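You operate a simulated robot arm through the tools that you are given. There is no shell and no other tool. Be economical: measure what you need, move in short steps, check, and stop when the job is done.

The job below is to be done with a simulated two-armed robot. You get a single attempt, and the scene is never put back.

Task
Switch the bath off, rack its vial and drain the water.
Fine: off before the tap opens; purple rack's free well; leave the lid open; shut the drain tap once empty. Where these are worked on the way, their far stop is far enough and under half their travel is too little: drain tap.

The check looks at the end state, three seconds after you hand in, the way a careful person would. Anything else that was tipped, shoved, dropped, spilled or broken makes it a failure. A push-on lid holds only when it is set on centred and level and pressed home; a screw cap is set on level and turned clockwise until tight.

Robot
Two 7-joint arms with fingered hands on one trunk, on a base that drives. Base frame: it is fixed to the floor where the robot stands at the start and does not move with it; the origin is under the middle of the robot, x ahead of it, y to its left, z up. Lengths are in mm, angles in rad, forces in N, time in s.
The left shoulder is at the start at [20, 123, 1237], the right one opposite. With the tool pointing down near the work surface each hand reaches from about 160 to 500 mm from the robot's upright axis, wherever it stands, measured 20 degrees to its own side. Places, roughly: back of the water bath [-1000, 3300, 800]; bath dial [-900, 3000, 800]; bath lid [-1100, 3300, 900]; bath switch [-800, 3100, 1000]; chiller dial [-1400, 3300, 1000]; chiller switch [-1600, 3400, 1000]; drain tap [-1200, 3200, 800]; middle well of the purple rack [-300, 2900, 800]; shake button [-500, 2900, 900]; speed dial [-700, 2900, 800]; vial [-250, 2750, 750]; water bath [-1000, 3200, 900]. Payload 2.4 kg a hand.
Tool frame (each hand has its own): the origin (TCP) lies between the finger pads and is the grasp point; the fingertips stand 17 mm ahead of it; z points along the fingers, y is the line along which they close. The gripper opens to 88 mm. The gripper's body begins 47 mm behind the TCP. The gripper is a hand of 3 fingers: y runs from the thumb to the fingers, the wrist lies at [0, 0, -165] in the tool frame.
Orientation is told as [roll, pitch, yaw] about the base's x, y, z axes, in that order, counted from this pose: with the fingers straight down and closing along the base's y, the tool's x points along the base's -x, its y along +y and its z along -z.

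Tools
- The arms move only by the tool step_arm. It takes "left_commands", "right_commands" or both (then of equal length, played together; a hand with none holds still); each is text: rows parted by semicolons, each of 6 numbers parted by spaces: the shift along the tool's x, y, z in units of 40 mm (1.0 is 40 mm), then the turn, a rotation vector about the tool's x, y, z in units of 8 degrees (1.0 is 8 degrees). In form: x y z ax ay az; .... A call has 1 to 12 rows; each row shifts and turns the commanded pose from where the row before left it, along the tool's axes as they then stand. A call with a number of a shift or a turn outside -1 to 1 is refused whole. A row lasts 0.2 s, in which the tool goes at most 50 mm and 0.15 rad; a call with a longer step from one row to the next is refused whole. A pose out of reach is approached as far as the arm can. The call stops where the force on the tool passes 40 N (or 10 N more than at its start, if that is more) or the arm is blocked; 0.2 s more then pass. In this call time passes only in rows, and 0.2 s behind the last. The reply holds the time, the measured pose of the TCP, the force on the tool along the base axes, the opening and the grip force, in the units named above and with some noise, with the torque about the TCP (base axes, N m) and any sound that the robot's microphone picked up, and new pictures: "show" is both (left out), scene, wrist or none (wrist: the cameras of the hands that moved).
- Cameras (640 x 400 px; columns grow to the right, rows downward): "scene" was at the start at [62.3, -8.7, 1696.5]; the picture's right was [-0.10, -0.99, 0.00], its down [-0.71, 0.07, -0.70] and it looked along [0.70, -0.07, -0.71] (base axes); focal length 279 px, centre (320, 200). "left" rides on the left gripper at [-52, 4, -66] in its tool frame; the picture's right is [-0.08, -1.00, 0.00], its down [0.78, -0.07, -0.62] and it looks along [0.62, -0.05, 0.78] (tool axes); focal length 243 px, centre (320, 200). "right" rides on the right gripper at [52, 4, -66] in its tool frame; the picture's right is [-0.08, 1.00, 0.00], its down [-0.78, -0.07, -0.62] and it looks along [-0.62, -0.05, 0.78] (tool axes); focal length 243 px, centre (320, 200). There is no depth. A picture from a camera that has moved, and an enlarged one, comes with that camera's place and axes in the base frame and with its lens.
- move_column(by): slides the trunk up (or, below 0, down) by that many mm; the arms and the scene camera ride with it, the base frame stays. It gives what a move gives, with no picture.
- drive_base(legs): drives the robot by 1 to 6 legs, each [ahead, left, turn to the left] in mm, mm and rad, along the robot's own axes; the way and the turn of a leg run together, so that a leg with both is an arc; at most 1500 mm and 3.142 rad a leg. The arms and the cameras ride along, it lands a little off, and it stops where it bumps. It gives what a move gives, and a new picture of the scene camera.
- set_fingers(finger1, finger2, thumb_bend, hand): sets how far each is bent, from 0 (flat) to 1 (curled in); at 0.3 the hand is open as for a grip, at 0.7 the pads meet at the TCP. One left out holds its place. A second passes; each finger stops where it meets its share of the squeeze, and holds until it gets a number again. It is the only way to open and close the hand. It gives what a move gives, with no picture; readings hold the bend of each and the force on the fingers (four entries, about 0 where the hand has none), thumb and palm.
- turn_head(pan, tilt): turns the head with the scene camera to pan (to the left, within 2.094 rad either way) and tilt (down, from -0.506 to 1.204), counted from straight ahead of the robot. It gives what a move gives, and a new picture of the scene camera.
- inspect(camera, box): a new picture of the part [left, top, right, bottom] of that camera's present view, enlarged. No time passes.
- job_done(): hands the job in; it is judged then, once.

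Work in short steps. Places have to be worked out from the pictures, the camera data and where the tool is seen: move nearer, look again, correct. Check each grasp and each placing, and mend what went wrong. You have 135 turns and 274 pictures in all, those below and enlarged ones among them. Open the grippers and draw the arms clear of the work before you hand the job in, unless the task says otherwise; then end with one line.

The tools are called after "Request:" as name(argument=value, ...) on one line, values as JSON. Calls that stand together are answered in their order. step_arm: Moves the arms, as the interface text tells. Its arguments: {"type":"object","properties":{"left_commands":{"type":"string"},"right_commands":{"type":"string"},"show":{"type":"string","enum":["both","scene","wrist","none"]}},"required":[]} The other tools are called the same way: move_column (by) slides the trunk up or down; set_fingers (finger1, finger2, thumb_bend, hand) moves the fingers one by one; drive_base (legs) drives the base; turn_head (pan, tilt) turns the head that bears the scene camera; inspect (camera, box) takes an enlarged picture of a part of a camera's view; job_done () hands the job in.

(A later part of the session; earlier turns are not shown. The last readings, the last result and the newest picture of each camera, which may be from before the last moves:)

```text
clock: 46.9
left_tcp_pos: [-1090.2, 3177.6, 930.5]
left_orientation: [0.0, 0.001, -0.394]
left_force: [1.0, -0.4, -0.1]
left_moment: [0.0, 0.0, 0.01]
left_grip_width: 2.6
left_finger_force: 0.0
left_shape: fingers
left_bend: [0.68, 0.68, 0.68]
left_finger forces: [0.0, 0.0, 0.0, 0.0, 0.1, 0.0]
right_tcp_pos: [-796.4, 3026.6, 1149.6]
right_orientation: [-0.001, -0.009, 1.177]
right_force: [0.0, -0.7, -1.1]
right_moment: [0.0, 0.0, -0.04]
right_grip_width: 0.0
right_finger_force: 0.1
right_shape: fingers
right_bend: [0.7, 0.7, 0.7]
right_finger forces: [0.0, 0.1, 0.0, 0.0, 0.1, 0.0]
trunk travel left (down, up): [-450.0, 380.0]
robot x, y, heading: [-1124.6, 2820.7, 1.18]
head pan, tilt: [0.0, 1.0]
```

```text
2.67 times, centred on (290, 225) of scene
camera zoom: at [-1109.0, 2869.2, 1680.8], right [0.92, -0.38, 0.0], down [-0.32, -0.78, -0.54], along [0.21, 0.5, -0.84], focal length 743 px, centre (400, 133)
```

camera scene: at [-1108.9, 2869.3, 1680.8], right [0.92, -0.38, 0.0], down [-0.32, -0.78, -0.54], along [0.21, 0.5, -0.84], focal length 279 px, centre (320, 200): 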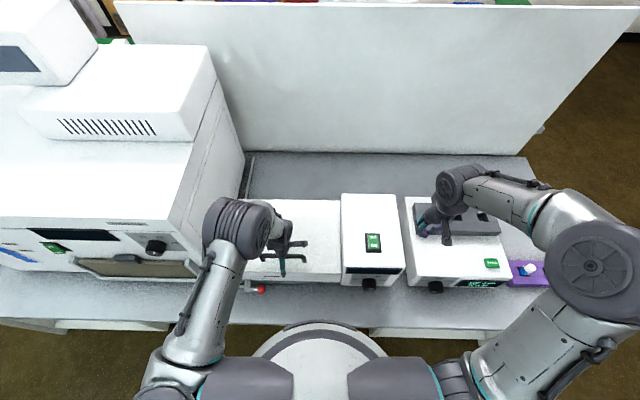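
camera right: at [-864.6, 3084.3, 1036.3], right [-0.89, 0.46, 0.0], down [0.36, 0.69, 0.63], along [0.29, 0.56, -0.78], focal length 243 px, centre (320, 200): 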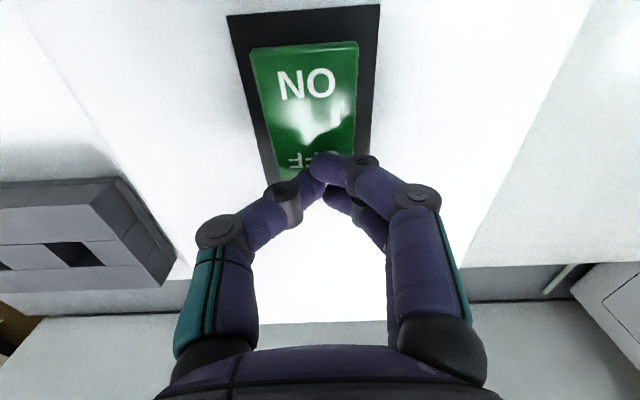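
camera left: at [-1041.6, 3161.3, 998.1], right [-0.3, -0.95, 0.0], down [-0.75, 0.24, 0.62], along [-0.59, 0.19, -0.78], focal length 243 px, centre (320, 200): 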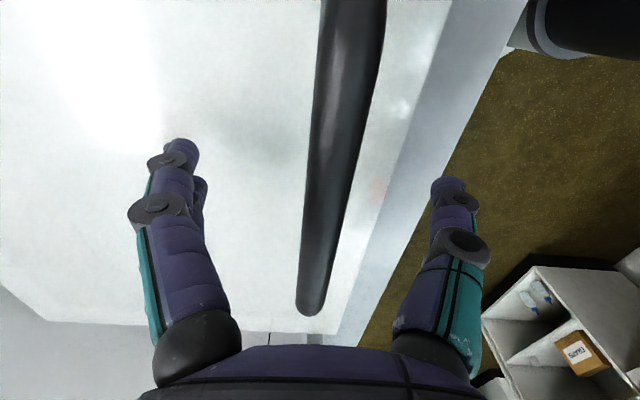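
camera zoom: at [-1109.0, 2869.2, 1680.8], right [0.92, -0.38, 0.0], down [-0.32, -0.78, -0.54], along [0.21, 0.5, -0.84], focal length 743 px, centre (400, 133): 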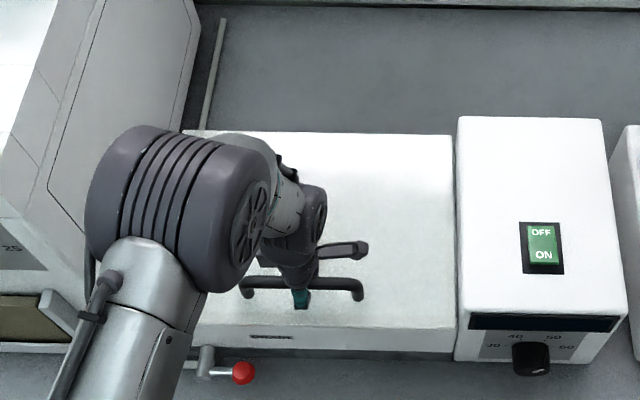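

The fingers have closed under the bar, caging it with no squeeze, which is fine for pivoting. I lift along the hinge arc to about 30°.

Request:
step_arm(left_commands="0 0.15 -0.5 0 0 0;0 0.2 -0.8 0 0 0;0 0.3 -0.65 0 0 0;0 0.38 -0.55 0 0 0")

Request:
inspect(camera="scene", box=[210, 150, 370, 300])

```text
clock: 47.9
left_tcp_pos: [-1074.8, 3214.5, 1032.8]
left_orientation: [0.0, 0.0, -0.394]
left_force: [-0.8, -1.6, -0.5]
left_moment: [0.02, -0.01, -0.01]
left_grip_width: 4.4
left_finger_force: 0.9
left_shape: fingers
left_bend: [0.68, 0.68, 0.67]
left_finger forces: [0.0, 0.0, 0.1, 0.1, 1.7, 0.1]
right_tcp_pos: [-796.9, 3025.7, 1150.5]
right_orientation: [0.002, -0.008, 1.178]
right_force: [-0.3, -0.2, 0.2]
right_moment: [-0.02, -0.03, -0.02]
right_grip_width: 0.0
right_finger_force: 0.1
right_shape: fingers
right_bend: [0.7, 0.7, 0.7]
right_finger forces: [0.1, 0.0, 0.1, 0.1, 0.0, 0.2]
trunk travel left (down, up): [-450.0, 380.0]
robot x, y, heading: [-1130.1, 2824.4, 1.178]
head pan, tilt: [0.0, 1.0]
camera scene: at [-1109.1, 2868.9, 1680.8], right [0.92, -0.38, 0.0], down [-0.32, -0.78, -0.54], along [0.21, 0.5, -0.84], focal length 279 px, centre (320, 200)
camera left: at [-1025.3, 3199.3, 1099.2], right [-0.3, -0.95, 0.0], down [-0.75, 0.24, 0.62], along [-0.59, 0.19, -0.78], focal length 243 px, centre (320, 200)
```

scene: 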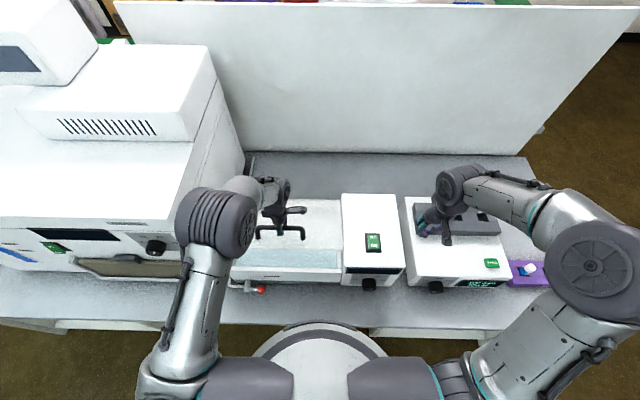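
left: 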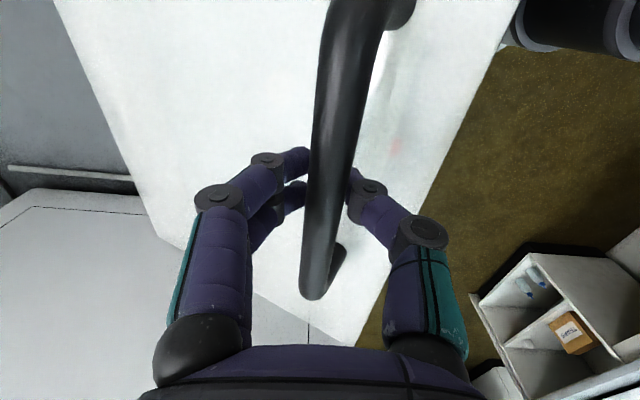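

```text
2.67 times, centred on (290, 225) of scene
camera zoom: at [-1109.1, 2868.9, 1680.8], right [0.92, -0.38, 0.0], down [-0.32, -0.78, -0.54], along [0.21, 0.5, -0.84], focal length 743 px, centre (400, 133)
```

zoom: 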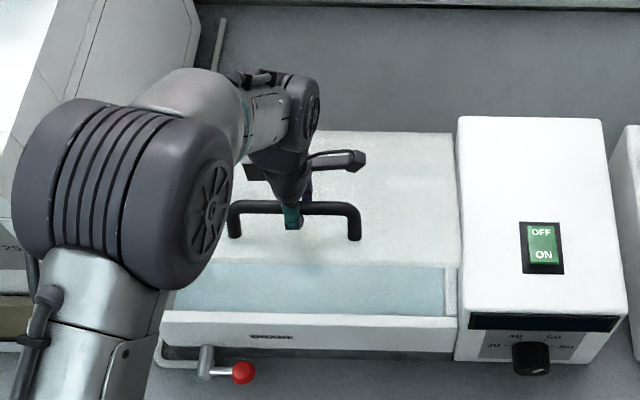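

The lid opens and water is visible. I continue along the arc, leaning the hand back as I go.

Request:
step_arm(left_commands="0 0.63 -0.7 1 0 0;0 0.67 -0.65 1 0 0;0 0.68 -0.64 1 0 0")

Request:
inspect(camera="scene", box=[210, 120, 370, 290])

```text
clock: 48.7
left_tcp_pos: [-1069.9, 3250.7, 1096.4]
left_orientation: [-0.388, 0.0, -0.395]
left_force: [12.4, 8.1, -20.5]
left_moment: [-0.19, -0.12, -0.13]
left_grip_width: 22.4
left_finger_force: 10.5
left_shape: fingers
left_bend: [0.49, 0.49, 0.68]
left_finger forces: [10.7, 11.0, 0.0, 0.0, 0.1, 0.0]
left hand out of reach, approached as far as the arm can: row 2, 3
right_tcp_pos: [-792.9, 3029.0, 1148.2]
right_orientation: [0.001, -0.006, 1.174]
right_force: [0.0, 0.1, 0.4]
right_moment: [0.01, -0.01, 0.01]
right_grip_width: 0.0
right_finger_force: 0.1
right_shape: fingers
right_bend: [0.7, 0.7, 0.7]
right_finger forces: [0.0, 0.1, 0.1, 0.0, 0.0, 0.0]
trunk travel left (down, up): [-450.0, 380.0]
robot x, y, heading: [-1127.0, 2822.9, 1.177]
head pan, tilt: [0.0, 1.0]
camera scene: at [-1104.4, 2873.0, 1680.4], right [0.92, -0.38, 0.0], down [-0.33, -0.78, -0.54], along [0.21, 0.5, -0.84], focal length 279 px, centre (320, 200)
camera left: at [-1011.3, 3257.5, 1156.5], right [-0.28, -0.88, 0.38], down [-0.65, 0.46, 0.6], along [-0.7, -0.08, -0.7], focal length 243 px, centre (320, 200)
```

scene: 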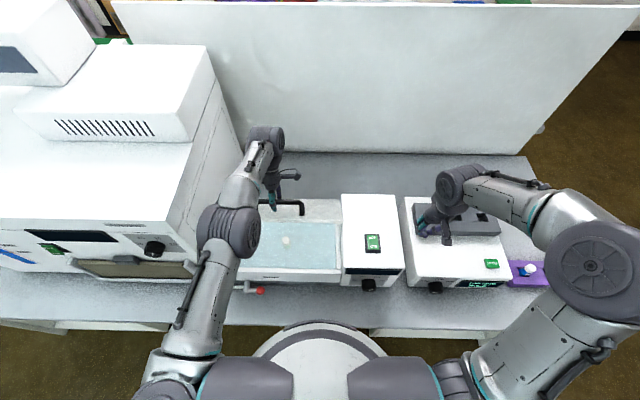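
left: 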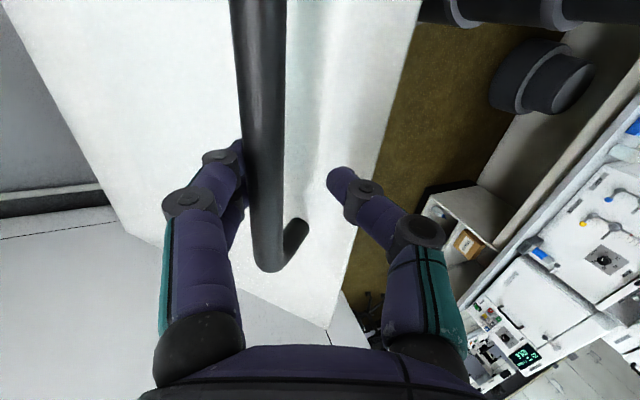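

```text
2.35 times, centred on (290, 205) of scene
camera zoom: at [-1104.4, 2873.0, 1680.4], right [0.92, -0.38, 0.0], down [-0.33, -0.78, -0.54], along [0.21, 0.5, -0.84], focal length 656 px, centre (391, 188)
```

zoom: 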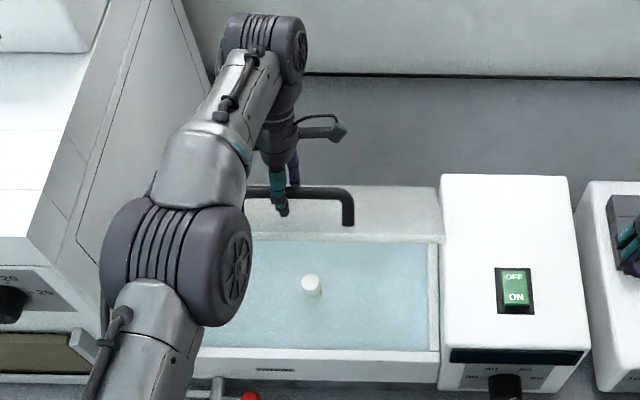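

The left arm is at its reach limit with the lid at roughly 50°. I will push the lid from beneath with the right fist; first I bring it in front of the lid edge, tilting its fingers forward.

Request:
step_arm(right_commands="0.3 1 0 0 0 0;0.3 1 0 0 0 0;0 1 0 0 0 0;0 1 0 0 0 0;0 1 0 0 0 0;0 0 0 0 -1 0;0 0 0 0 -1 0;0 0 0 0 -1 0;0 0 0 0 -1 0;0 0 0 0 -1 0;0 0 0 0 -1 0")

```text
clock: 51.1
left_tcp_pos: [-1071.7, 3250.3, 1096.8]
left_orientation: [-0.388, 0.002, -0.394]
left_force: [15.3, 6.2, -19.0]
left_moment: [-0.22, -0.18, -0.23]
left_grip_width: 23.8
left_finger_force: 10.1
left_shape: fingers
left_bend: [0.48, 0.48, 0.68]
left_finger forces: [10.5, 10.9, 0.0, 0.0, 0.0, 0.0]
right_tcp_pos: [-988.4, 3083.8, 1149.1]
right_orientation: [0.002, -0.843, 1.176]
right_force: [0.7, 0.9, 0.1]
right_moment: [0.02, -0.02, -0.02]
right_grip_width: 0.1
right_finger_force: 0.1
right_shape: fingers
right_bend: [0.7, 0.7, 0.7]
right_finger forces: [0.0, 0.0, 0.0, 0.0, 0.0, 0.0]
trunk travel left (down, up): [-450.0, 380.0]
robot x, y, heading: [-1129.6, 2822.9, 1.179]
head pan, tilt: [0.0, 1.0]
camera scene: at [-1105.3, 2872.7, 1680.6], right [0.92, -0.38, 0.0], down [-0.32, -0.78, -0.54], along [0.21, 0.5, -0.84], focal length 279 px, centre (320, 200)
camera right: at [-1024.8, 3006.7, 1151.8], right [-0.9, 0.43, 0.06], down [0.08, 0.02, 1.0], along [0.43, 0.9, -0.06], focal length 243 px, centre (320, 200)
```

scene: 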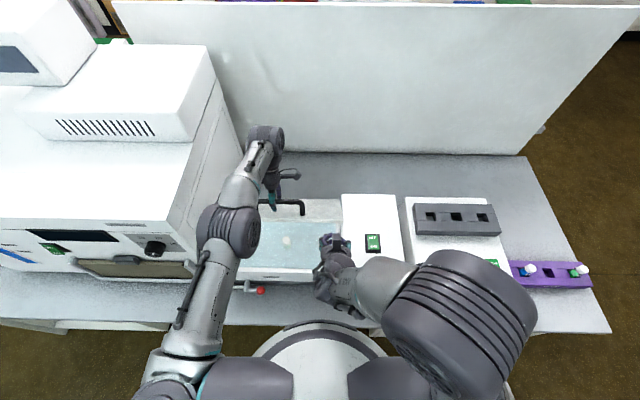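
right: 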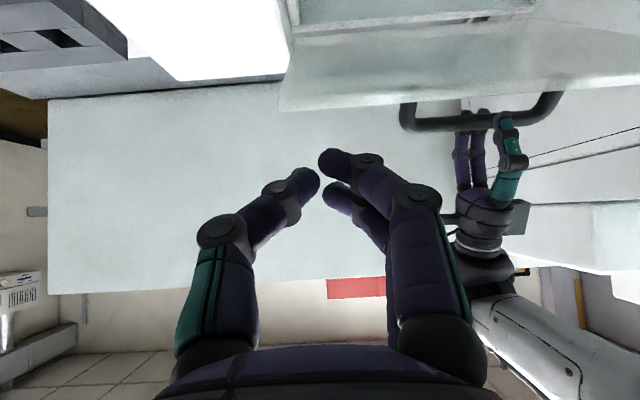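

The right hand is in front of the lid's front edge (z≈1080). I lower it and move it in under the lid.

Request:
step_arm(right_commands="0.65 0 0.575 0 0 0;0.65 0 0.575 0 0 0;0.65 0 0.575 0 0 0;0.65 0 0.575 0 0 0;-0.61 0 0.69 0 0 0;-0.61 0 0.69 0 0 0")

Request:
inspect(camera="scene", box=[210, 120, 370, 290])

```text
clock: 52.5
left_tcp_pos: [-1072.6, 3250.7, 1097.2]
left_orientation: [-0.388, 0.002, -0.392]
left_force: [13.6, 6.7, -18.2]
left_moment: [-0.21, -0.18, -0.22]
left_grip_width: 24.0
left_finger_force: 9.7
left_shape: fingers
left_bend: [0.48, 0.48, 0.68]
left_finger forces: [10.1, 10.3, 0.1, 0.0, 0.0, 0.0]
right_tcp_pos: [-960.1, 3150.6, 1009.0]
right_orientation: [0.002, -0.845, 1.174]
right_force: [-0.7, 0.6, -0.2]
right_moment: [-0.01, 0.02, 0.0]
right_grip_width: 0.0
right_finger_force: 0.0
right_shape: fingers
right_bend: [0.7, 0.7, 0.7]
right_finger forces: [0.0, 0.0, 0.0, 0.0, 0.1, 0.0]
trunk travel left (down, up): [-450.0, 380.0]
robot x, y, heading: [-1124.3, 2827.0, 1.176]
head pan, tilt: [0.0, 1.0]
camera scene: at [-1105.7, 2872.6, 1680.6], right [0.92, -0.38, 0.0], down [-0.32, -0.78, -0.54], along [0.21, 0.5, -0.84], focal length 279 px, centre (320, 200)
camera right: at [-997.4, 3074.6, 1012.5], right [-0.9, 0.43, 0.06], down [0.08, 0.02, 1.0], along [0.43, 0.9, -0.06], focal length 243 px, centre (320, 200)
```

scene: 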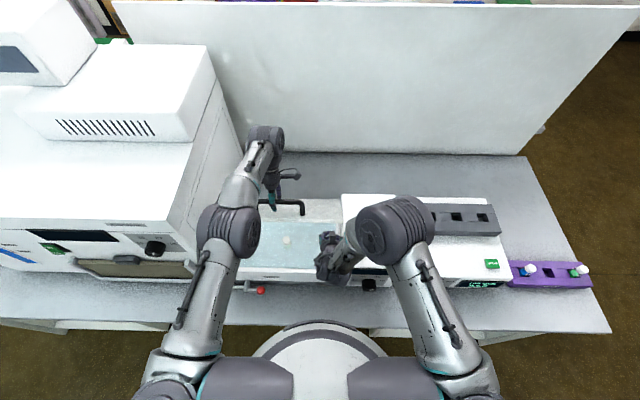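
right: 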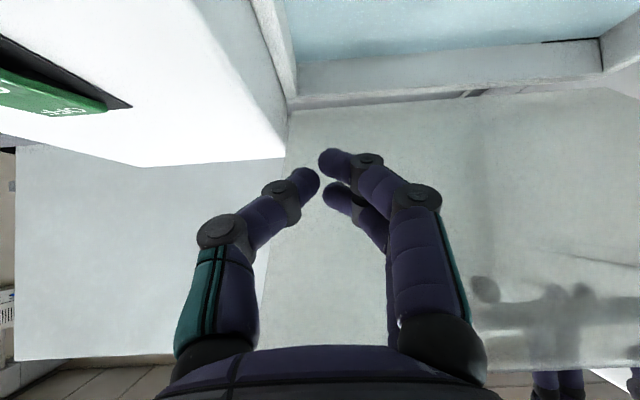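

```text
2.35 times, centred on (290, 205) of scene
camera zoom: at [-1105.7, 2872.6, 1680.6], right [0.92, -0.38, 0.0], down [-0.32, -0.78, -0.54], along [0.21, 0.5, -0.84], focal length 656 px, centre (391, 188)
```

zoom: 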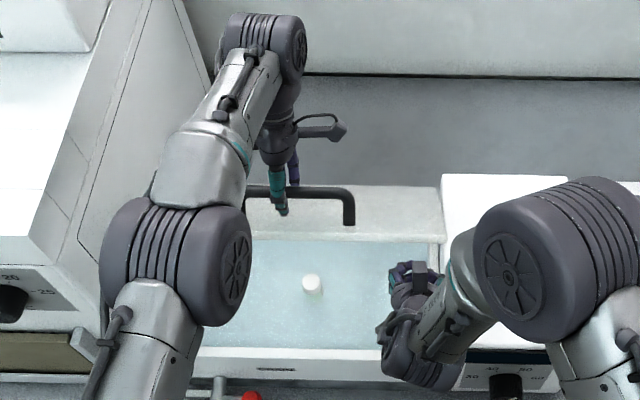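

The fist is barely inside the lid's right edge; I move 40 mm left, then advance until it touches the lid's underside.

Request:
step_arm(right_commands="0 1 0 0 0 0;-0.42 0 0.47 0 0 0;-0.42 0 0.47 0 0 0;-0.2 0 0.22 0 0 0;-0.2 0 0.22 0 0 0;-0.2 0 0.22 0 0 0")

```text
clock: 53.8
left_tcp_pos: [-1073.6, 3252.3, 1098.5]
left_orientation: [-0.374, -0.001, -0.393]
left_force: [9.8, 16.4, -10.9]
left_moment: [0.07, -0.06, -0.07]
left_grip_width: 27.1
left_finger_force: 10.9
left_shape: fingers
left_bend: [0.5, 0.5, 0.68]
left_finger forces: [11.1, 11.2, 0.0, 0.0, 0.0, 0.1]
right_tcp_pos: [-975.3, 3231.7, 1004.2]
right_orientation: [0.006, -0.818, 1.18]
right_force: [-7.7, -16.8, -6.7]
right_moment: [-0.09, 0.03, 0.04]
right_grip_width: 0.0
right_finger_force: 9.1
right_shape: fingers
right_bend: [0.7, 0.74, 0.7]
right_finger forces: [0.0, 18.1, 0.1, 0.1, 0.0, 0.2]
trunk travel left (down, up): [-450.0, 380.0]
robot x, y, heading: [-1130.6, 2823.4, 1.171]
head pan, tilt: [0.0, 1.0]
stopped in row 6 (right hand): the force on the tool passed its limit at 45 N (the readings are from after the stop); the commanded pose is now the measured one
camera scene: at [-1107.8, 2872.6, 1680.6], right [0.92, -0.38, 0.0], down [-0.32, -0.78, -0.54], along [0.21, 0.5, -0.84], focal length 279 px, centre (320, 200)
camera right: at [-1010.5, 3154.7, 1009.4], right [-0.9, 0.43, 0.07], down [0.1, 0.05, 0.99], along [0.42, 0.9, -0.08], focal length 243 px, centre (320, 200)
```

scene: 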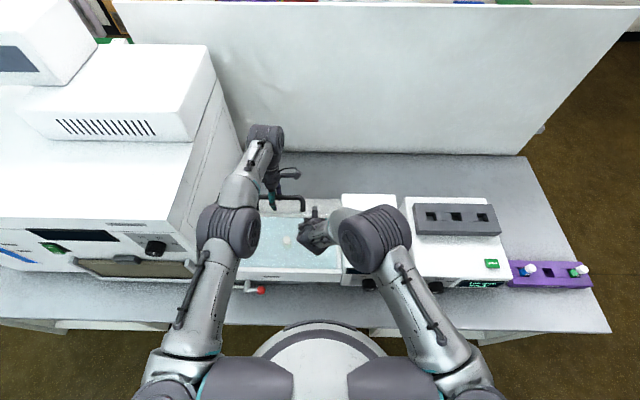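
right: 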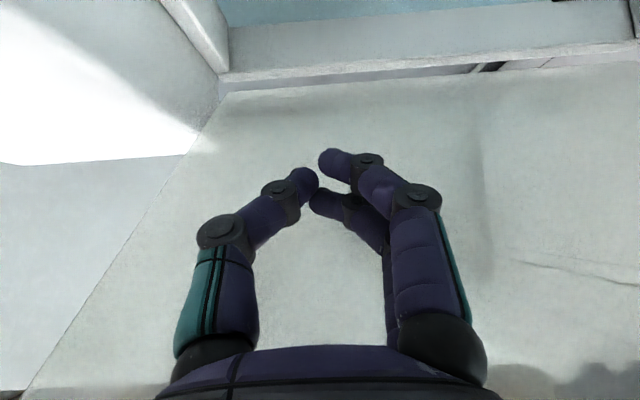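

The fist bears on the lid's underside. I open the left hand so the lid rests on the right fist, then lift the left hand off the bar.

Request:
set_fingers(hand="left", finger1=0.15, finger2=0.15, thumb_bend=0.4)

Request:
step_arm(left_commands="0 -0.3 -0.7 0 0 0;0 -0.3 -0.7 -0.5 0 0;0 -0.3 -0.8 -0.5 0 0")

```text
clock: 54.8
left_tcp_pos: [-1074.3, 3249.7, 1100.0]
left_orientation: [-0.376, -0.001, -0.394]
left_force: [-1.2, 0.0, 0.0]
left_moment: [-0.01, 0.03, -0.01]
left_grip_width: 83.5
left_finger_force: 0.0
left_shape: fingers
left_bend: [0.15, 0.15, 0.4]
left_finger forces: [0.1, 0.0, 0.1, 0.1, 0.0, 0.0]
right_tcp_pos: [-974.5, 3229.8, 1007.5]
right_orientation: [0.005, -0.829, 1.18]
right_force: [0.2, -2.0, -0.3]
right_moment: [0.02, 0.03, 0.01]
right_grip_width: 0.0
right_finger_force: 1.2
right_shape: fingers
right_bend: [0.7, 0.71, 0.7]
right_finger forces: [0.1, 1.1, 0.0, 0.0, 0.0, 0.1]
trunk travel left (down, up): [-450.0, 380.0]
robot x, y, heading: [-1129.6, 2826.2, 1.179]
head pan, tilt: [0.0, 1.0]
```

```text
clock: 55.6
left_tcp_pos: [-1076.4, 3247.1, 1195.9]
left_orientation: [-0.234, 0.001, -0.393]
left_force: [0.4, -0.1, -0.1]
left_moment: [0.02, -0.03, 0.01]
left_grip_width: 83.9
left_finger_force: 0.0
left_shape: fingers
left_bend: [0.15, 0.15, 0.4]
left_finger forces: [0.0, 0.1, 0.0, 0.0, 0.0, 0.1]
right_tcp_pos: [-974.1, 3228.7, 1006.7]
right_orientation: [0.005, -0.83, 1.18]
right_force: [0.2, -0.7, -0.3]
right_moment: [-0.01, -0.01, 0.02]
right_grip_width: 0.0
right_finger_force: 0.4
right_shape: fingers
right_bend: [0.7, 0.71, 0.7]
right_finger forces: [0.1, 1.2, 0.1, 0.0, 0.0, 0.1]
trunk travel left (down, up): [-450.0, 380.0]
robot x, y, heading: [-1133.2, 2821.0, 1.183]
head pan, tilt: [0.0, 1.0]
camera scene: at [-1109.4, 2868.5, 1680.8], right [0.92, -0.38, 0.0], down [-0.32, -0.78, -0.54], along [0.21, 0.5, -0.84], focal length 279 px, centre (320, 200)
camera left: at [-1020.7, 3244.5, 1260.1], right [-0.29, -0.93, 0.23], down [-0.69, 0.37, 0.62], along [-0.66, 0.02, -0.75], focal length 243 px, centre (320, 200)
```

scene: 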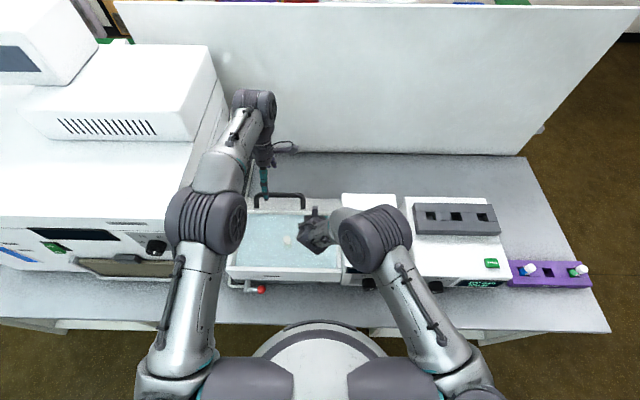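
left: 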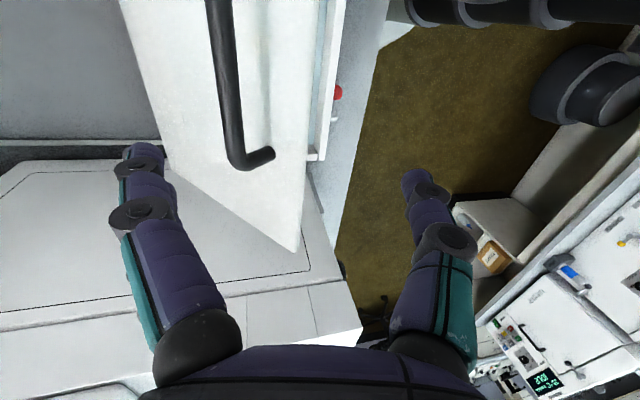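

The left hand is clear of the bar and the lid barely loads the right fist. I pull the left hand back and left, then push the lid further with the right.

Request:
step_arm(left_commands="0.5 -0.6 -0.2 0 0 0;0.5 -0.8 0 0 0 0;0.5 -0.8 0 0 0 0;0.5 -0.8 0 0 0 0", show="none")

Request:
step_arm(right_commands="-0.4 0 0.37 0 0 0;-0.4 0 0.35 0 0 0;-0.4 0 0.35 0 0 0;-0.4 0 0.35 0 0 0;-0.4 0 0.35 0 0 0")

```text
clock: 56.6
left_tcp_pos: [-1193.5, 3170.1, 1231.0]
left_orientation: [-0.234, -0.001, -0.394]
left_force: [-0.1, -0.4, 0.4]
left_moment: [-0.03, 0.07, 0.0]
left_grip_width: 83.7
left_finger_force: 0.1
left_shape: fingers
left_bend: [0.15, 0.15, 0.4]
left_finger forces: [0.1, 0.0, 0.0, 0.0, 0.0, 0.0]
right_tcp_pos: [-974.3, 3229.2, 1007.2]
right_orientation: [0.004, -0.83, 1.18]
right_force: [0.4, -0.8, -1.4]
right_moment: [-0.03, 0.03, -0.01]
right_grip_width: 0.2
right_finger_force: 0.5
right_shape: fingers
right_bend: [0.7, 0.7, 0.7]
right_finger forces: [0.0, 1.3, 0.1, 0.0, 0.0, 0.0]
trunk travel left (down, up): [-450.0, 380.0]
robot x, y, heading: [-1132.5, 2821.8, 1.185]
head pan, tilt: [0.0, 1.0]
```

```text
clock: 57.8
left_tcp_pos: [-1192.6, 3171.2, 1230.0]
left_orientation: [-0.235, -0.001, -0.392]
left_force: [-0.3, -1.1, -0.7]
left_moment: [0.02, -0.03, 0.03]
left_grip_width: 83.8
left_finger_force: 0.0
left_shape: fingers
left_bend: [0.15, 0.15, 0.4]
left_finger forces: [0.0, 0.0, 0.0, 0.0, 0.0, 0.0]
right_tcp_pos: [-934.0, 3329.2, 1018.3]
right_orientation: [0.007, -0.827, 1.178]
right_force: [0.2, 0.3, -0.2]
right_moment: [-0.01, -0.02, -0.06]
right_grip_width: 0.2
right_finger_force: 0.0
right_shape: fingers
right_bend: [0.7, 0.7, 0.7]
right_finger forces: [0.0, 0.0, 0.1, 0.0, 0.0, 0.0]
trunk travel left (down, up): [-450.0, 380.0]
robot x, y, heading: [-1131.0, 2821.5, 1.176]
head pan, tilt: [0.0, 1.0]
camera scene: at [-1109.2, 2869.3, 1680.8], right [0.92, -0.38, 0.0], down [-0.32, -0.78, -0.54], along [0.21, 0.5, -0.84], focal length 279 px, centre (320, 200)
camera right: at [-970.1, 3252.5, 1022.3], right [-0.9, 0.43, 0.07], down [0.09, 0.04, 0.99], along [0.43, 0.9, -0.07], focal length 243 px, centre (320, 200)
```

scene: 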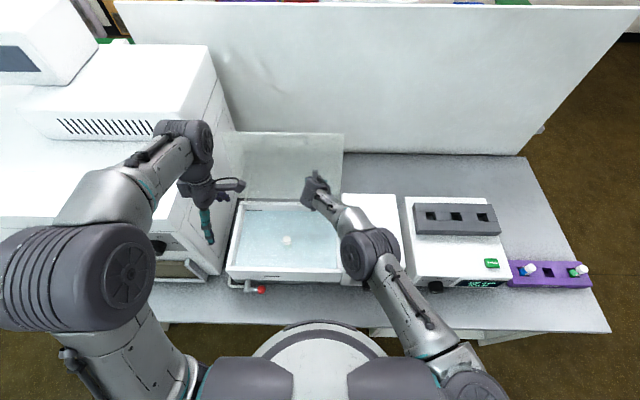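
right: 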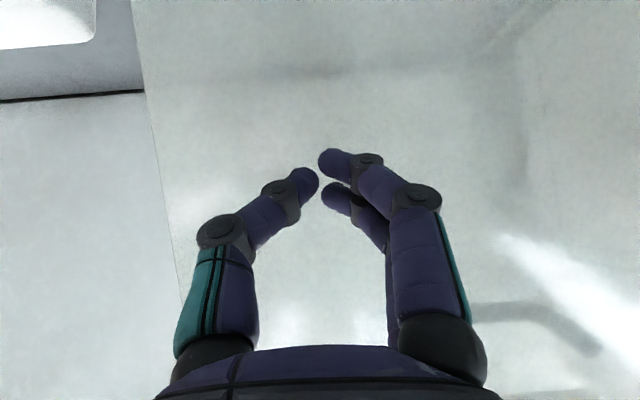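

The lid has gone over to its open stop with no force on the fist. I withdraw the right hand and zoom in on the bath.

Request:
step_arm(right_commands="0.5 0 -0.6 0 0 0;0.5 0 -0.6 0 0 0;0.3 -0.4 -0.7 0 0 0;0.3 -0.4 -0.7 0 0 0;0 -0.7 -0.6 0 0 0;0 -0.7 -0.6 0 0 0", show="none")

Request:
inspect(camera="scene", box=[200, 120, 420, 310])

Request:
inspect(camera="scene", box=[220, 190, 350, 300])

Request:
inspect(camera="scene", box=[490, 230, 610, 310])

```text
clock: 59.2
left_tcp_pos: [-1194.3, 3169.9, 1230.1]
left_orientation: [-0.236, 0.0, -0.392]
left_force: [0.8, 0.8, -0.2]
left_moment: [-0.01, 0.0, 0.0]
left_grip_width: 83.9
left_finger_force: 0.1
left_shape: fingers
left_bend: [0.15, 0.15, 0.4]
left_finger forces: [0.0, 0.0, 0.0, 0.0, 0.0, 0.0]
right_tcp_pos: [-912.3, 3151.7, 1074.8]
right_orientation: [0.005, -0.831, 1.179]
right_force: [-0.3, -0.1, 0.7]
right_moment: [0.02, 0.0, -0.03]
right_grip_width: 0.0
right_finger_force: 0.0
right_shape: fingers
right_bend: [0.7, 0.7, 0.7]
right_finger forces: [0.0, 0.0, 0.1, 0.0, 0.0, 0.1]
trunk travel left (down, up): [-450.0, 380.0]
robot x, y, heading: [-1127.5, 2822.8, 1.184]
head pan, tilt: [0.0, 1.0]
```

```text
2.11 times, centred on (310, 215) of scene
camera zoom: at [-1108.8, 2868.3, 1680.8], right [0.92, -0.38, 0.0], down [-0.32, -0.78, -0.54], along [0.21, 0.5, -0.84], focal length 587 px, centre (341, 168)
```

zoom: 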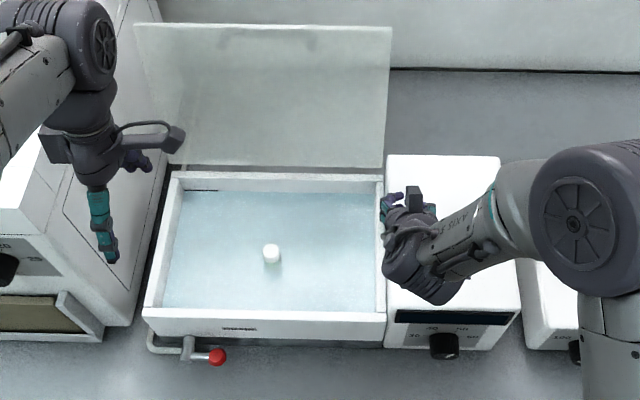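

```text
3.64 times, centred on (285, 245) of scene
camera zoom: at [-1108.8, 2868.3, 1680.8], right [0.92, -0.38, 0.0], down [-0.32, -0.78, -0.54], along [0.21, 0.5, -0.84], focal length 1014 px, centre (447, 36)
```

zoom: 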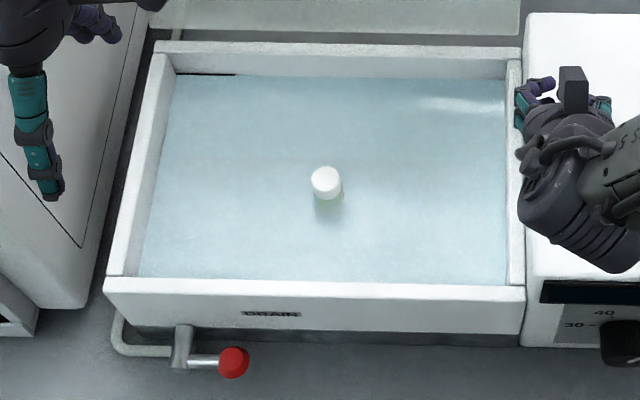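

```text
5.00 times, centred on (550, 270) of scene
camera zoom: at [-1108.8, 2868.3, 1680.8], right [0.92, -0.38, 0.0], down [-0.32, -0.78, -0.54], along [0.21, 0.5, -0.84], focal length 1394 px, centre (-830, -150)
```

zoom: 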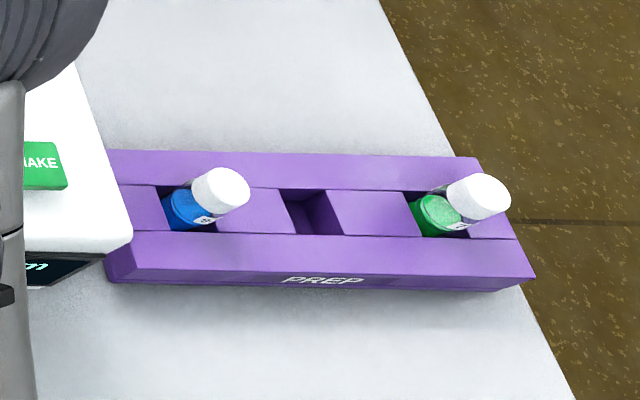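

The vial stands in the water with its white cap showing, near (-1063,3237). I level the left hand, set a moderate opening and go above it.

Request:
set_fingers(hand="left", finger1=0.42, finger2=0.42, thumb_bend=0.42)

Request:
step_arm(left_commands="0 0 0 -0.84 0 0;0 0 0 -0.84 0 0;-0.6 0.7 0 0 0 0;-0.6 0.7 0 0 0 0;-0.6 0.7 0 0 0 0;-0.6 0.7 0 0 0 0;0 0 1 0 0 0;0 0 1 0 0 0;0 0 1 0 0 0")

```text
clock: 60.2
left_tcp_pos: [-1193.9, 3169.8, 1230.0]
left_orientation: [-0.238, 0.0, -0.392]
left_force: [-0.3, 0.4, -0.5]
left_moment: [0.0, 0.0, 0.0]
left_grip_width: 58.6
left_finger_force: 0.0
left_shape: fingers
left_bend: [0.42, 0.42, 0.42]
left_finger forces: [0.0, 0.0, 0.0, 0.1, 0.1, 0.0]
right_tcp_pos: [-910.7, 3152.1, 1073.8]
right_orientation: [0.004, -0.828, 1.181]
right_force: [-0.6, 0.1, 0.2]
right_moment: [0.02, 0.04, 0.03]
right_grip_width: 0.0
right_finger_force: 0.0
right_shape: fingers
right_bend: [0.7, 0.7, 0.7]
right_finger forces: [0.0, 0.0, 0.1, 0.0, 0.0, 0.1]
trunk travel left (down, up): [-450.0, 380.0]
robot x, y, heading: [-1127.5, 2821.2, 1.181]
head pan, tilt: [0.0, 1.0]
```

```text
clock: 62.2
left_tcp_pos: [-1063.0, 3238.5, 1110.5]
left_orientation: [-0.001, -0.002, -0.392]
left_force: [-0.4, -0.3, 0.7]
left_moment: [0.01, 0.0, 0.02]
left_grip_width: 58.5
left_finger_force: 0.1
left_shape: fingers
left_bend: [0.42, 0.42, 0.42]
left_finger forces: [0.2, 0.0, 0.1, 0.1, 0.0, 0.0]
right_tcp_pos: [-910.3, 3153.0, 1073.8]
right_orientation: [0.004, -0.83, 1.18]
right_force: [0.0, 0.5, -0.4]
right_moment: [0.0, -0.01, 0.02]
right_grip_width: 0.0
right_finger_force: 0.1
right_shape: fingers
right_bend: [0.7, 0.7, 0.7]
right_finger forces: [0.0, 0.0, 0.1, 0.0, 0.1, 0.0]
trunk travel left (down, up): [-450.0, 380.0]
robot x, y, heading: [-1128.6, 2823.1, 1.177]
head pan, tilt: [0.0, 1.0]
camera scene: at [-1109.3, 2869.3, 1680.8], right [0.92, -0.38, 0.0], down [-0.32, -0.78, -0.54], along [0.21, 0.5, -0.84], focal length 279 px, centre (320, 200)
camera left: at [-1012.3, 3222.7, 1177.5], right [-0.3, -0.95, 0.0], down [-0.75, 0.24, 0.62], along [-0.59, 0.19, -0.78], focal length 243 px, centre (320, 200)
```

scene: 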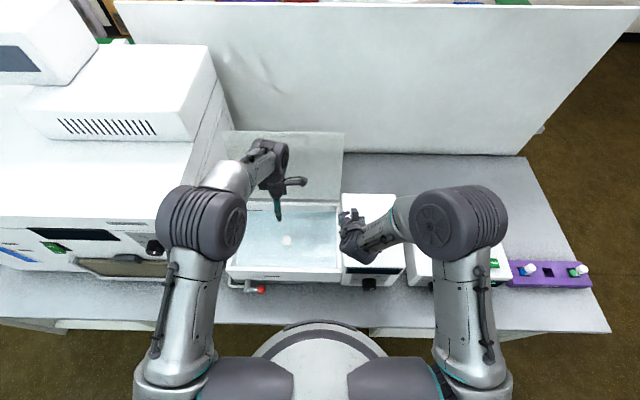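
left: 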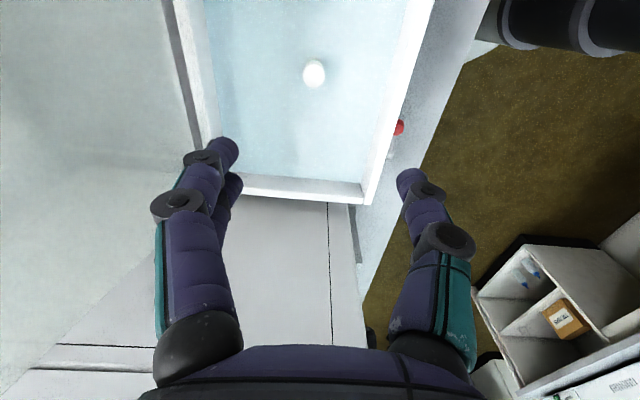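

The cap triangulates to about (-1062,3246,887). I correct a few millimetres and lower toward it.

Request:
step_arm(left_commands="0.07 0.16 0 0 0 0;0 0 1 0 0 0;0 0 1 0 0 0;0 0 1 0 0 0;0 0 1 0 0 0")

```text
clock: 63.4
left_tcp_pos: [-1060.7, 3245.1, 950.3]
left_orientation: [-0.002, 0.001, -0.391]
left_force: [0.2, 0.2, 0.7]
left_moment: [0.01, 0.01, 0.03]
left_grip_width: 58.5
left_finger_force: 0.1
left_shape: fingers
left_bend: [0.42, 0.42, 0.42]
left_finger forces: [0.1, 0.1, 0.1, 0.1, 0.0, 0.0]
right_tcp_pos: [-910.5, 3152.5, 1073.6]
right_orientation: [0.004, -0.83, 1.18]
right_force: [-0.2, 0.0, 0.3]
right_moment: [-0.02, -0.02, 0.01]
right_grip_width: 0.1
right_finger_force: 0.1
right_shape: fingers
right_bend: [0.7, 0.7, 0.7]
right_finger forces: [0.0, 0.0, 0.1, 0.0, 0.0, 0.1]
trunk travel left (down, up): [-450.0, 380.0]
robot x, y, heading: [-1128.6, 2823.3, 1.18]
head pan, tilt: [0.0, 1.0]
camera scene: at [-1109.2, 2869.4, 1680.8], right [0.92, -0.38, 0.0], down [-0.32, -0.78, -0.54], along [0.21, 0.5, -0.84], focal length 279 px, centre (320, 200)
camera left: at [-1011.0, 3228.8, 1017.3], right [-0.3, -0.95, 0.0], down [-0.75, 0.24, 0.62], along [-0.59, 0.19, -0.78], focal length 243 px, centre (320, 200)
```

scene: 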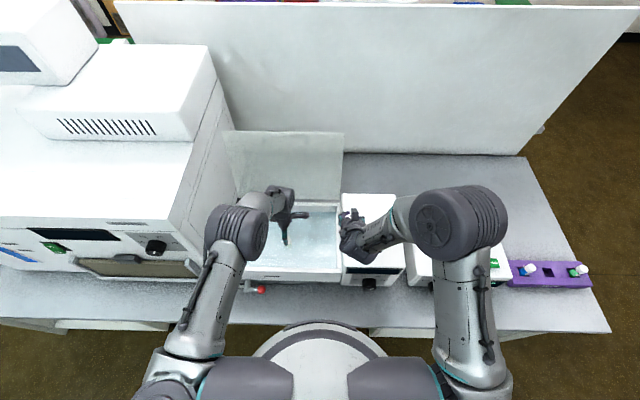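
left: 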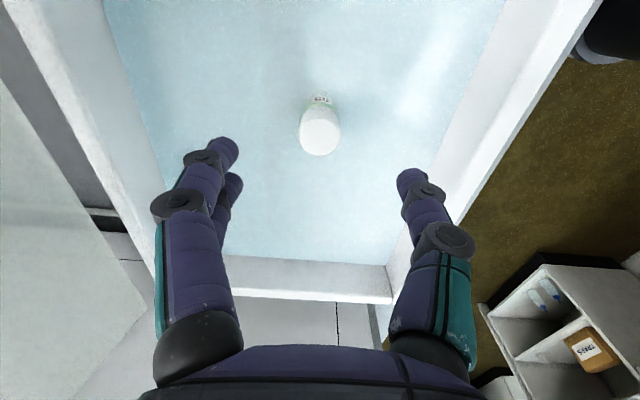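

Well aligned. I descend 68 mm and close on the cap.

Request:
step_arm(left_commands="0.1 0 0.7 0 0 0;0 0 0.5 0 0 0;0 0 0.5 0 0 0", show="wrist")

Request:
set_fingers(hand="left", finger1=0.68, finger2=0.68, thumb_bend=0.68)

Request:
inspect(camera="left", box=[100, 50, 540, 330])

```text
clock: 64.2
left_tcp_pos: [-1066.1, 3246.9, 882.4]
left_orientation: [-0.001, -0.001, -0.392]
left_force: [-0.3, 0.3, -0.4]
left_moment: [0.02, -0.02, -0.01]
left_grip_width: 58.5
left_finger_force: 0.1
left_shape: fingers
left_bend: [0.42, 0.42, 0.42]
left_finger forces: [0.0, 0.0, 0.0, 0.0, 0.1, 0.1]
right_tcp_pos: [-911.5, 3152.8, 1073.8]
right_orientation: [0.005, -0.829, 1.181]
right_force: [-0.2, -0.7, -1.0]
right_moment: [-0.01, -0.03, 0.01]
right_grip_width: 0.0
right_finger_force: 0.1
right_shape: fingers
right_bend: [0.7, 0.7, 0.7]
right_finger forces: [0.1, 0.1, 0.0, 0.0, 0.1, 0.1]
trunk travel left (down, up): [-450.0, 380.0]
robot x, y, heading: [-1129.8, 2824.9, 1.179]
head pan, tilt: [0.0, 1.0]
camera left: at [-1016.6, 3230.9, 949.7], right [-0.3, -0.95, 0.0], down [-0.75, 0.24, 0.62], along [-0.59, 0.19, -0.78], focal length 243 px, centre (320, 200)
```

left: 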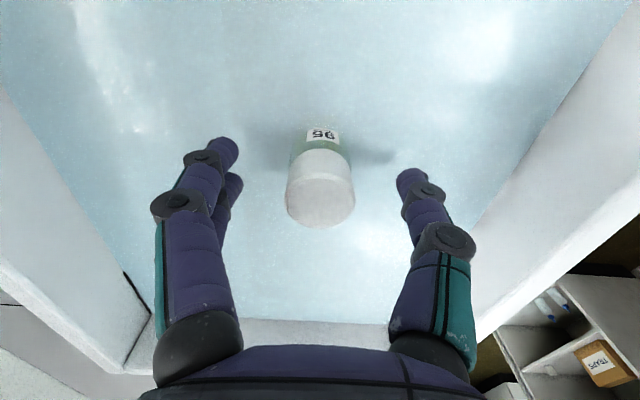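

```text
clock: 65.2
left_tcp_pos: [-1065.7, 3246.6, 883.4]
left_orientation: [-0.001, 0.0, -0.393]
left_force: [0.1, -0.4, 0.1]
left_moment: [0.03, -0.01, 0.01]
left_grip_width: 17.2
left_finger_force: 5.0
left_shape: fingers
left_bend: [0.62, 0.62, 0.63]
left_finger forces: [2.7, 2.7, 0.0, 0.0, 5.1, 0.0]
right_tcp_pos: [-911.7, 3153.1, 1073.9]
right_orientation: [0.005, -0.829, 1.179]
right_force: [0.1, 0.0, -0.7]
right_moment: [-0.02, -0.02, -0.02]
right_grip_width: 0.0
right_finger_force: 0.0
right_shape: fingers
right_bend: [0.7, 0.7, 0.7]
right_finger forces: [0.0, 0.0, 0.0, 0.1, 0.0, 0.0]
trunk travel left (down, up): [-450.0, 380.0]
robot x, y, heading: [-1128.5, 2824.1, 1.176]
head pan, tilt: [0.0, 1.0]
```

```text
1.43 times, centred on (320, 190) of left
camera zoom: at [-1016.4, 3230.9, 950.2], right [-0.3, -0.95, 0.0], down [-0.75, 0.24, 0.62], along [-0.59, 0.19, -0.78], focal length 347 px, centre (320, 214)
```

zoom: 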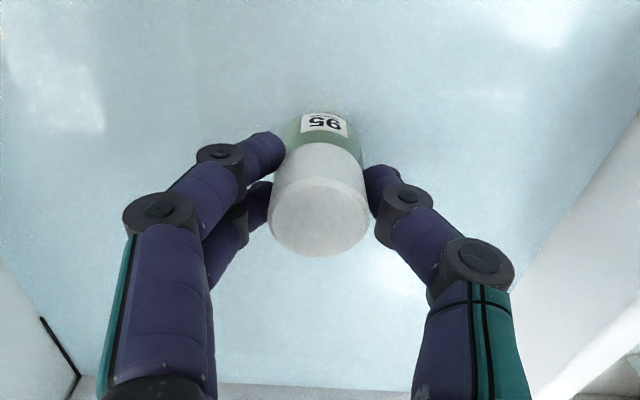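

The cap is held at 5 N. I squeeze somewhat firmer and lift straight up.

Request:
set_fingers(hand="left", finger1=0.74, finger2=0.74, thumb_bend=0.74)

Request:
step_arm(left_commands="0 0 -0.3 0 0 0;0 0 -0.5 0 0 0;0 0 -0.8 0 0 0;0 0 -1 0 0 0;0 0 -1 0 0 0;0 0 -1 0 0 0")

Request:
inspect(camera="scene", box=[220, 160, 350, 300])

```text
clock: 66.2
left_tcp_pos: [-1067.4, 3247.4, 882.5]
left_orientation: [0.0, 0.0, -0.394]
left_force: [0.2, -0.5, -0.2]
left_moment: [-0.04, -0.01, 0.01]
left_grip_width: 15.9
left_finger_force: 11.2
left_shape: fingers
left_bend: [0.68, 0.68, 0.64]
left_finger forces: [5.5, 5.5, 0.1, 0.0, 10.2, 0.0]
right_tcp_pos: [-911.8, 3153.1, 1073.4]
right_orientation: [0.006, -0.83, 1.179]
right_force: [0.6, 0.2, -0.3]
right_moment: [0.03, 0.02, 0.01]
right_grip_width: 0.1
right_finger_force: 0.0
right_shape: fingers
right_bend: [0.7, 0.7, 0.7]
right_finger forces: [0.1, 0.1, 0.0, 0.1, 0.1, 0.0]
trunk travel left (down, up): [-450.0, 380.0]
robot x, y, heading: [-1130.5, 2821.6, 1.179]
head pan, tilt: [0.0, 1.0]
```

```text
clock: 67.6
left_tcp_pos: [-1064.1, 3246.3, 1067.2]
left_orientation: [-0.002, 0.0, -0.392]
left_force: [-0.4, 0.4, -0.1]
left_moment: [0.03, -0.01, -0.02]
left_grip_width: 15.3
left_finger_force: 10.9
left_shape: fingers
left_bend: [0.69, 0.69, 0.64]
left_finger forces: [5.5, 5.9, 0.0, 0.0, 10.2, 0.1]
right_tcp_pos: [-910.5, 3152.9, 1074.1]
right_orientation: [0.006, -0.829, 1.178]
right_force: [0.3, 0.2, 0.5]
right_moment: [0.02, -0.04, -0.01]
right_grip_width: 0.2
right_finger_force: 0.1
right_shape: fingers
right_bend: [0.7, 0.7, 0.7]
right_finger forces: [0.1, 0.1, 0.0, 0.0, 0.1, 0.1]
trunk travel left (down, up): [-450.0, 380.0]
robot x, y, heading: [-1133.0, 2822.7, 1.18]
head pan, tilt: [0.0, 1.0]
camera scene: at [-1109.3, 2868.7, 1680.8], right [0.92, -0.38, 0.0], down [-0.32, -0.78, -0.54], along [0.21, 0.5, -0.84], focal length 279 px, centre (320, 200)
camera left: at [-1015.1, 3230.2, 1134.9], right [-0.3, -0.95, 0.0], down [-0.75, 0.24, 0.62], along [-0.59, 0.19, -0.78], focal length 243 px, centre (320, 200)
```

scene: 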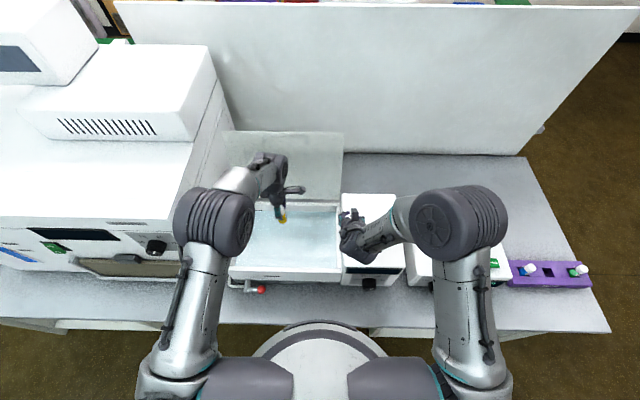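
left: 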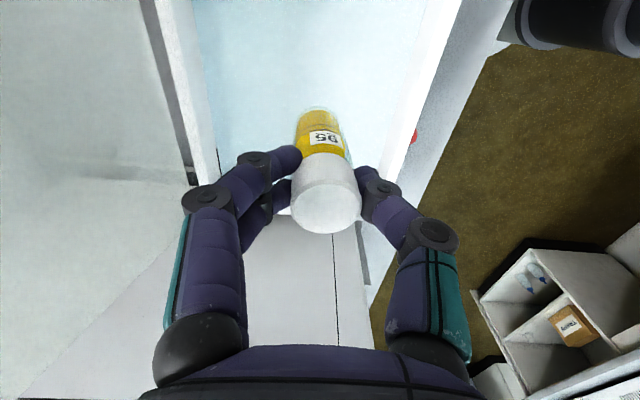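

```text
2.86 times, centred on (285, 230) of scene
camera zoom: at [-1109.3, 2868.7, 1680.8], right [0.92, -0.38, 0.0], down [-0.32, -0.78, -0.54], along [0.21, 0.5, -0.84], focal length 796 px, centre (420, 114)
```

zoom: 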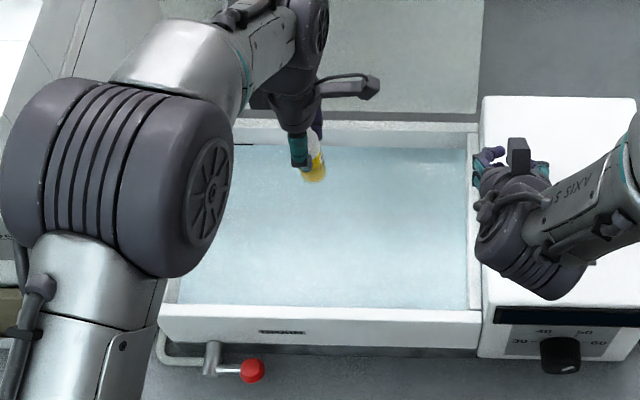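

The vial (yellow, label 95) is held upright, its bottom about 60 mm below the TCP. I raise both hands a little, back off 100 mm and drive right to the rack.

Request:
step_arm(left_commands="0 0 -1 0 0 0;0 0 -1 0 0 0", right_commands="0 0 -1 0 0 0;0 0 -1 0 0 0", show="none")

Request:
drive_base(legs=[[-100, 0, 0], [0, -820, 0]])

```text
clock: 68.2
left_tcp_pos: [-1064.9, 3246.0, 1147.3]
left_orientation: [0.001, 0.0, -0.395]
left_force: [-0.2, 0.5, -1.8]
left_moment: [0.0, 0.0, -0.02]
left_grip_width: 15.4
left_finger_force: 10.7
left_shape: fingers
left_bend: [0.7, 0.69, 0.64]
left_finger forces: [5.7, 6.0, 0.1, 0.0, 10.0, 0.0]
right_tcp_pos: [-934.3, 3096.7, 1128.4]
right_orientation: [0.004, -0.829, 1.18]
right_force: [0.1, 0.2, 0.1]
right_moment: [-0.01, -0.01, 0.0]
right_grip_width: 0.1
right_finger_force: 0.0
right_shape: fingers
right_bend: [0.7, 0.7, 0.7]
right_finger forces: [0.0, 0.0, 0.0, 0.0, 0.0, 0.0]
trunk travel left (down, up): [-450.0, 380.0]
robot x, y, heading: [-1130.0, 2822.5, 1.178]
head pan, tilt: [0.0, 1.0]
```

```text
clock: 73.3
left_tcp_pos: [-345.5, 2840.2, 1145.3]
left_orientation: [-0.001, -0.002, -0.388]
left_force: [0.5, 0.7, -0.1]
left_moment: [-0.02, -0.03, -0.01]
left_grip_width: 15.4
left_finger_force: 10.8
left_shape: fingers
left_bend: [0.7, 0.69, 0.64]
left_finger forces: [5.6, 6.0, 0.0, 0.0, 10.0, 0.0]
right_tcp_pos: [-213.6, 2691.8, 1129.2]
right_orientation: [0.005, -0.829, 1.181]
right_force: [0.0, -0.7, 0.2]
right_moment: [-0.04, -0.02, 0.03]
right_grip_width: 0.1
right_finger_force: 0.0
right_shape: fingers
right_bend: [0.7, 0.7, 0.7]
right_finger forces: [0.0, 0.0, 0.0, 0.0, 0.0, 0.0]
trunk travel left (down, up): [-450.0, 380.0]
robot x, y, heading: [-411.2, 2418.9, 1.185]
head pan, tilt: [0.0, 1.0]
camera scene: at [-388.3, 2462.6, 1680.8], right [0.93, -0.38, 0.0], down [-0.32, -0.78, -0.54], along [0.2, 0.5, -0.84], focal length 279 px, centre (320, 200)
```

scene: 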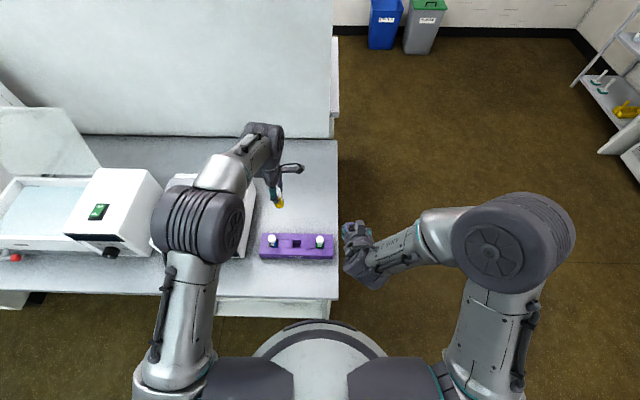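

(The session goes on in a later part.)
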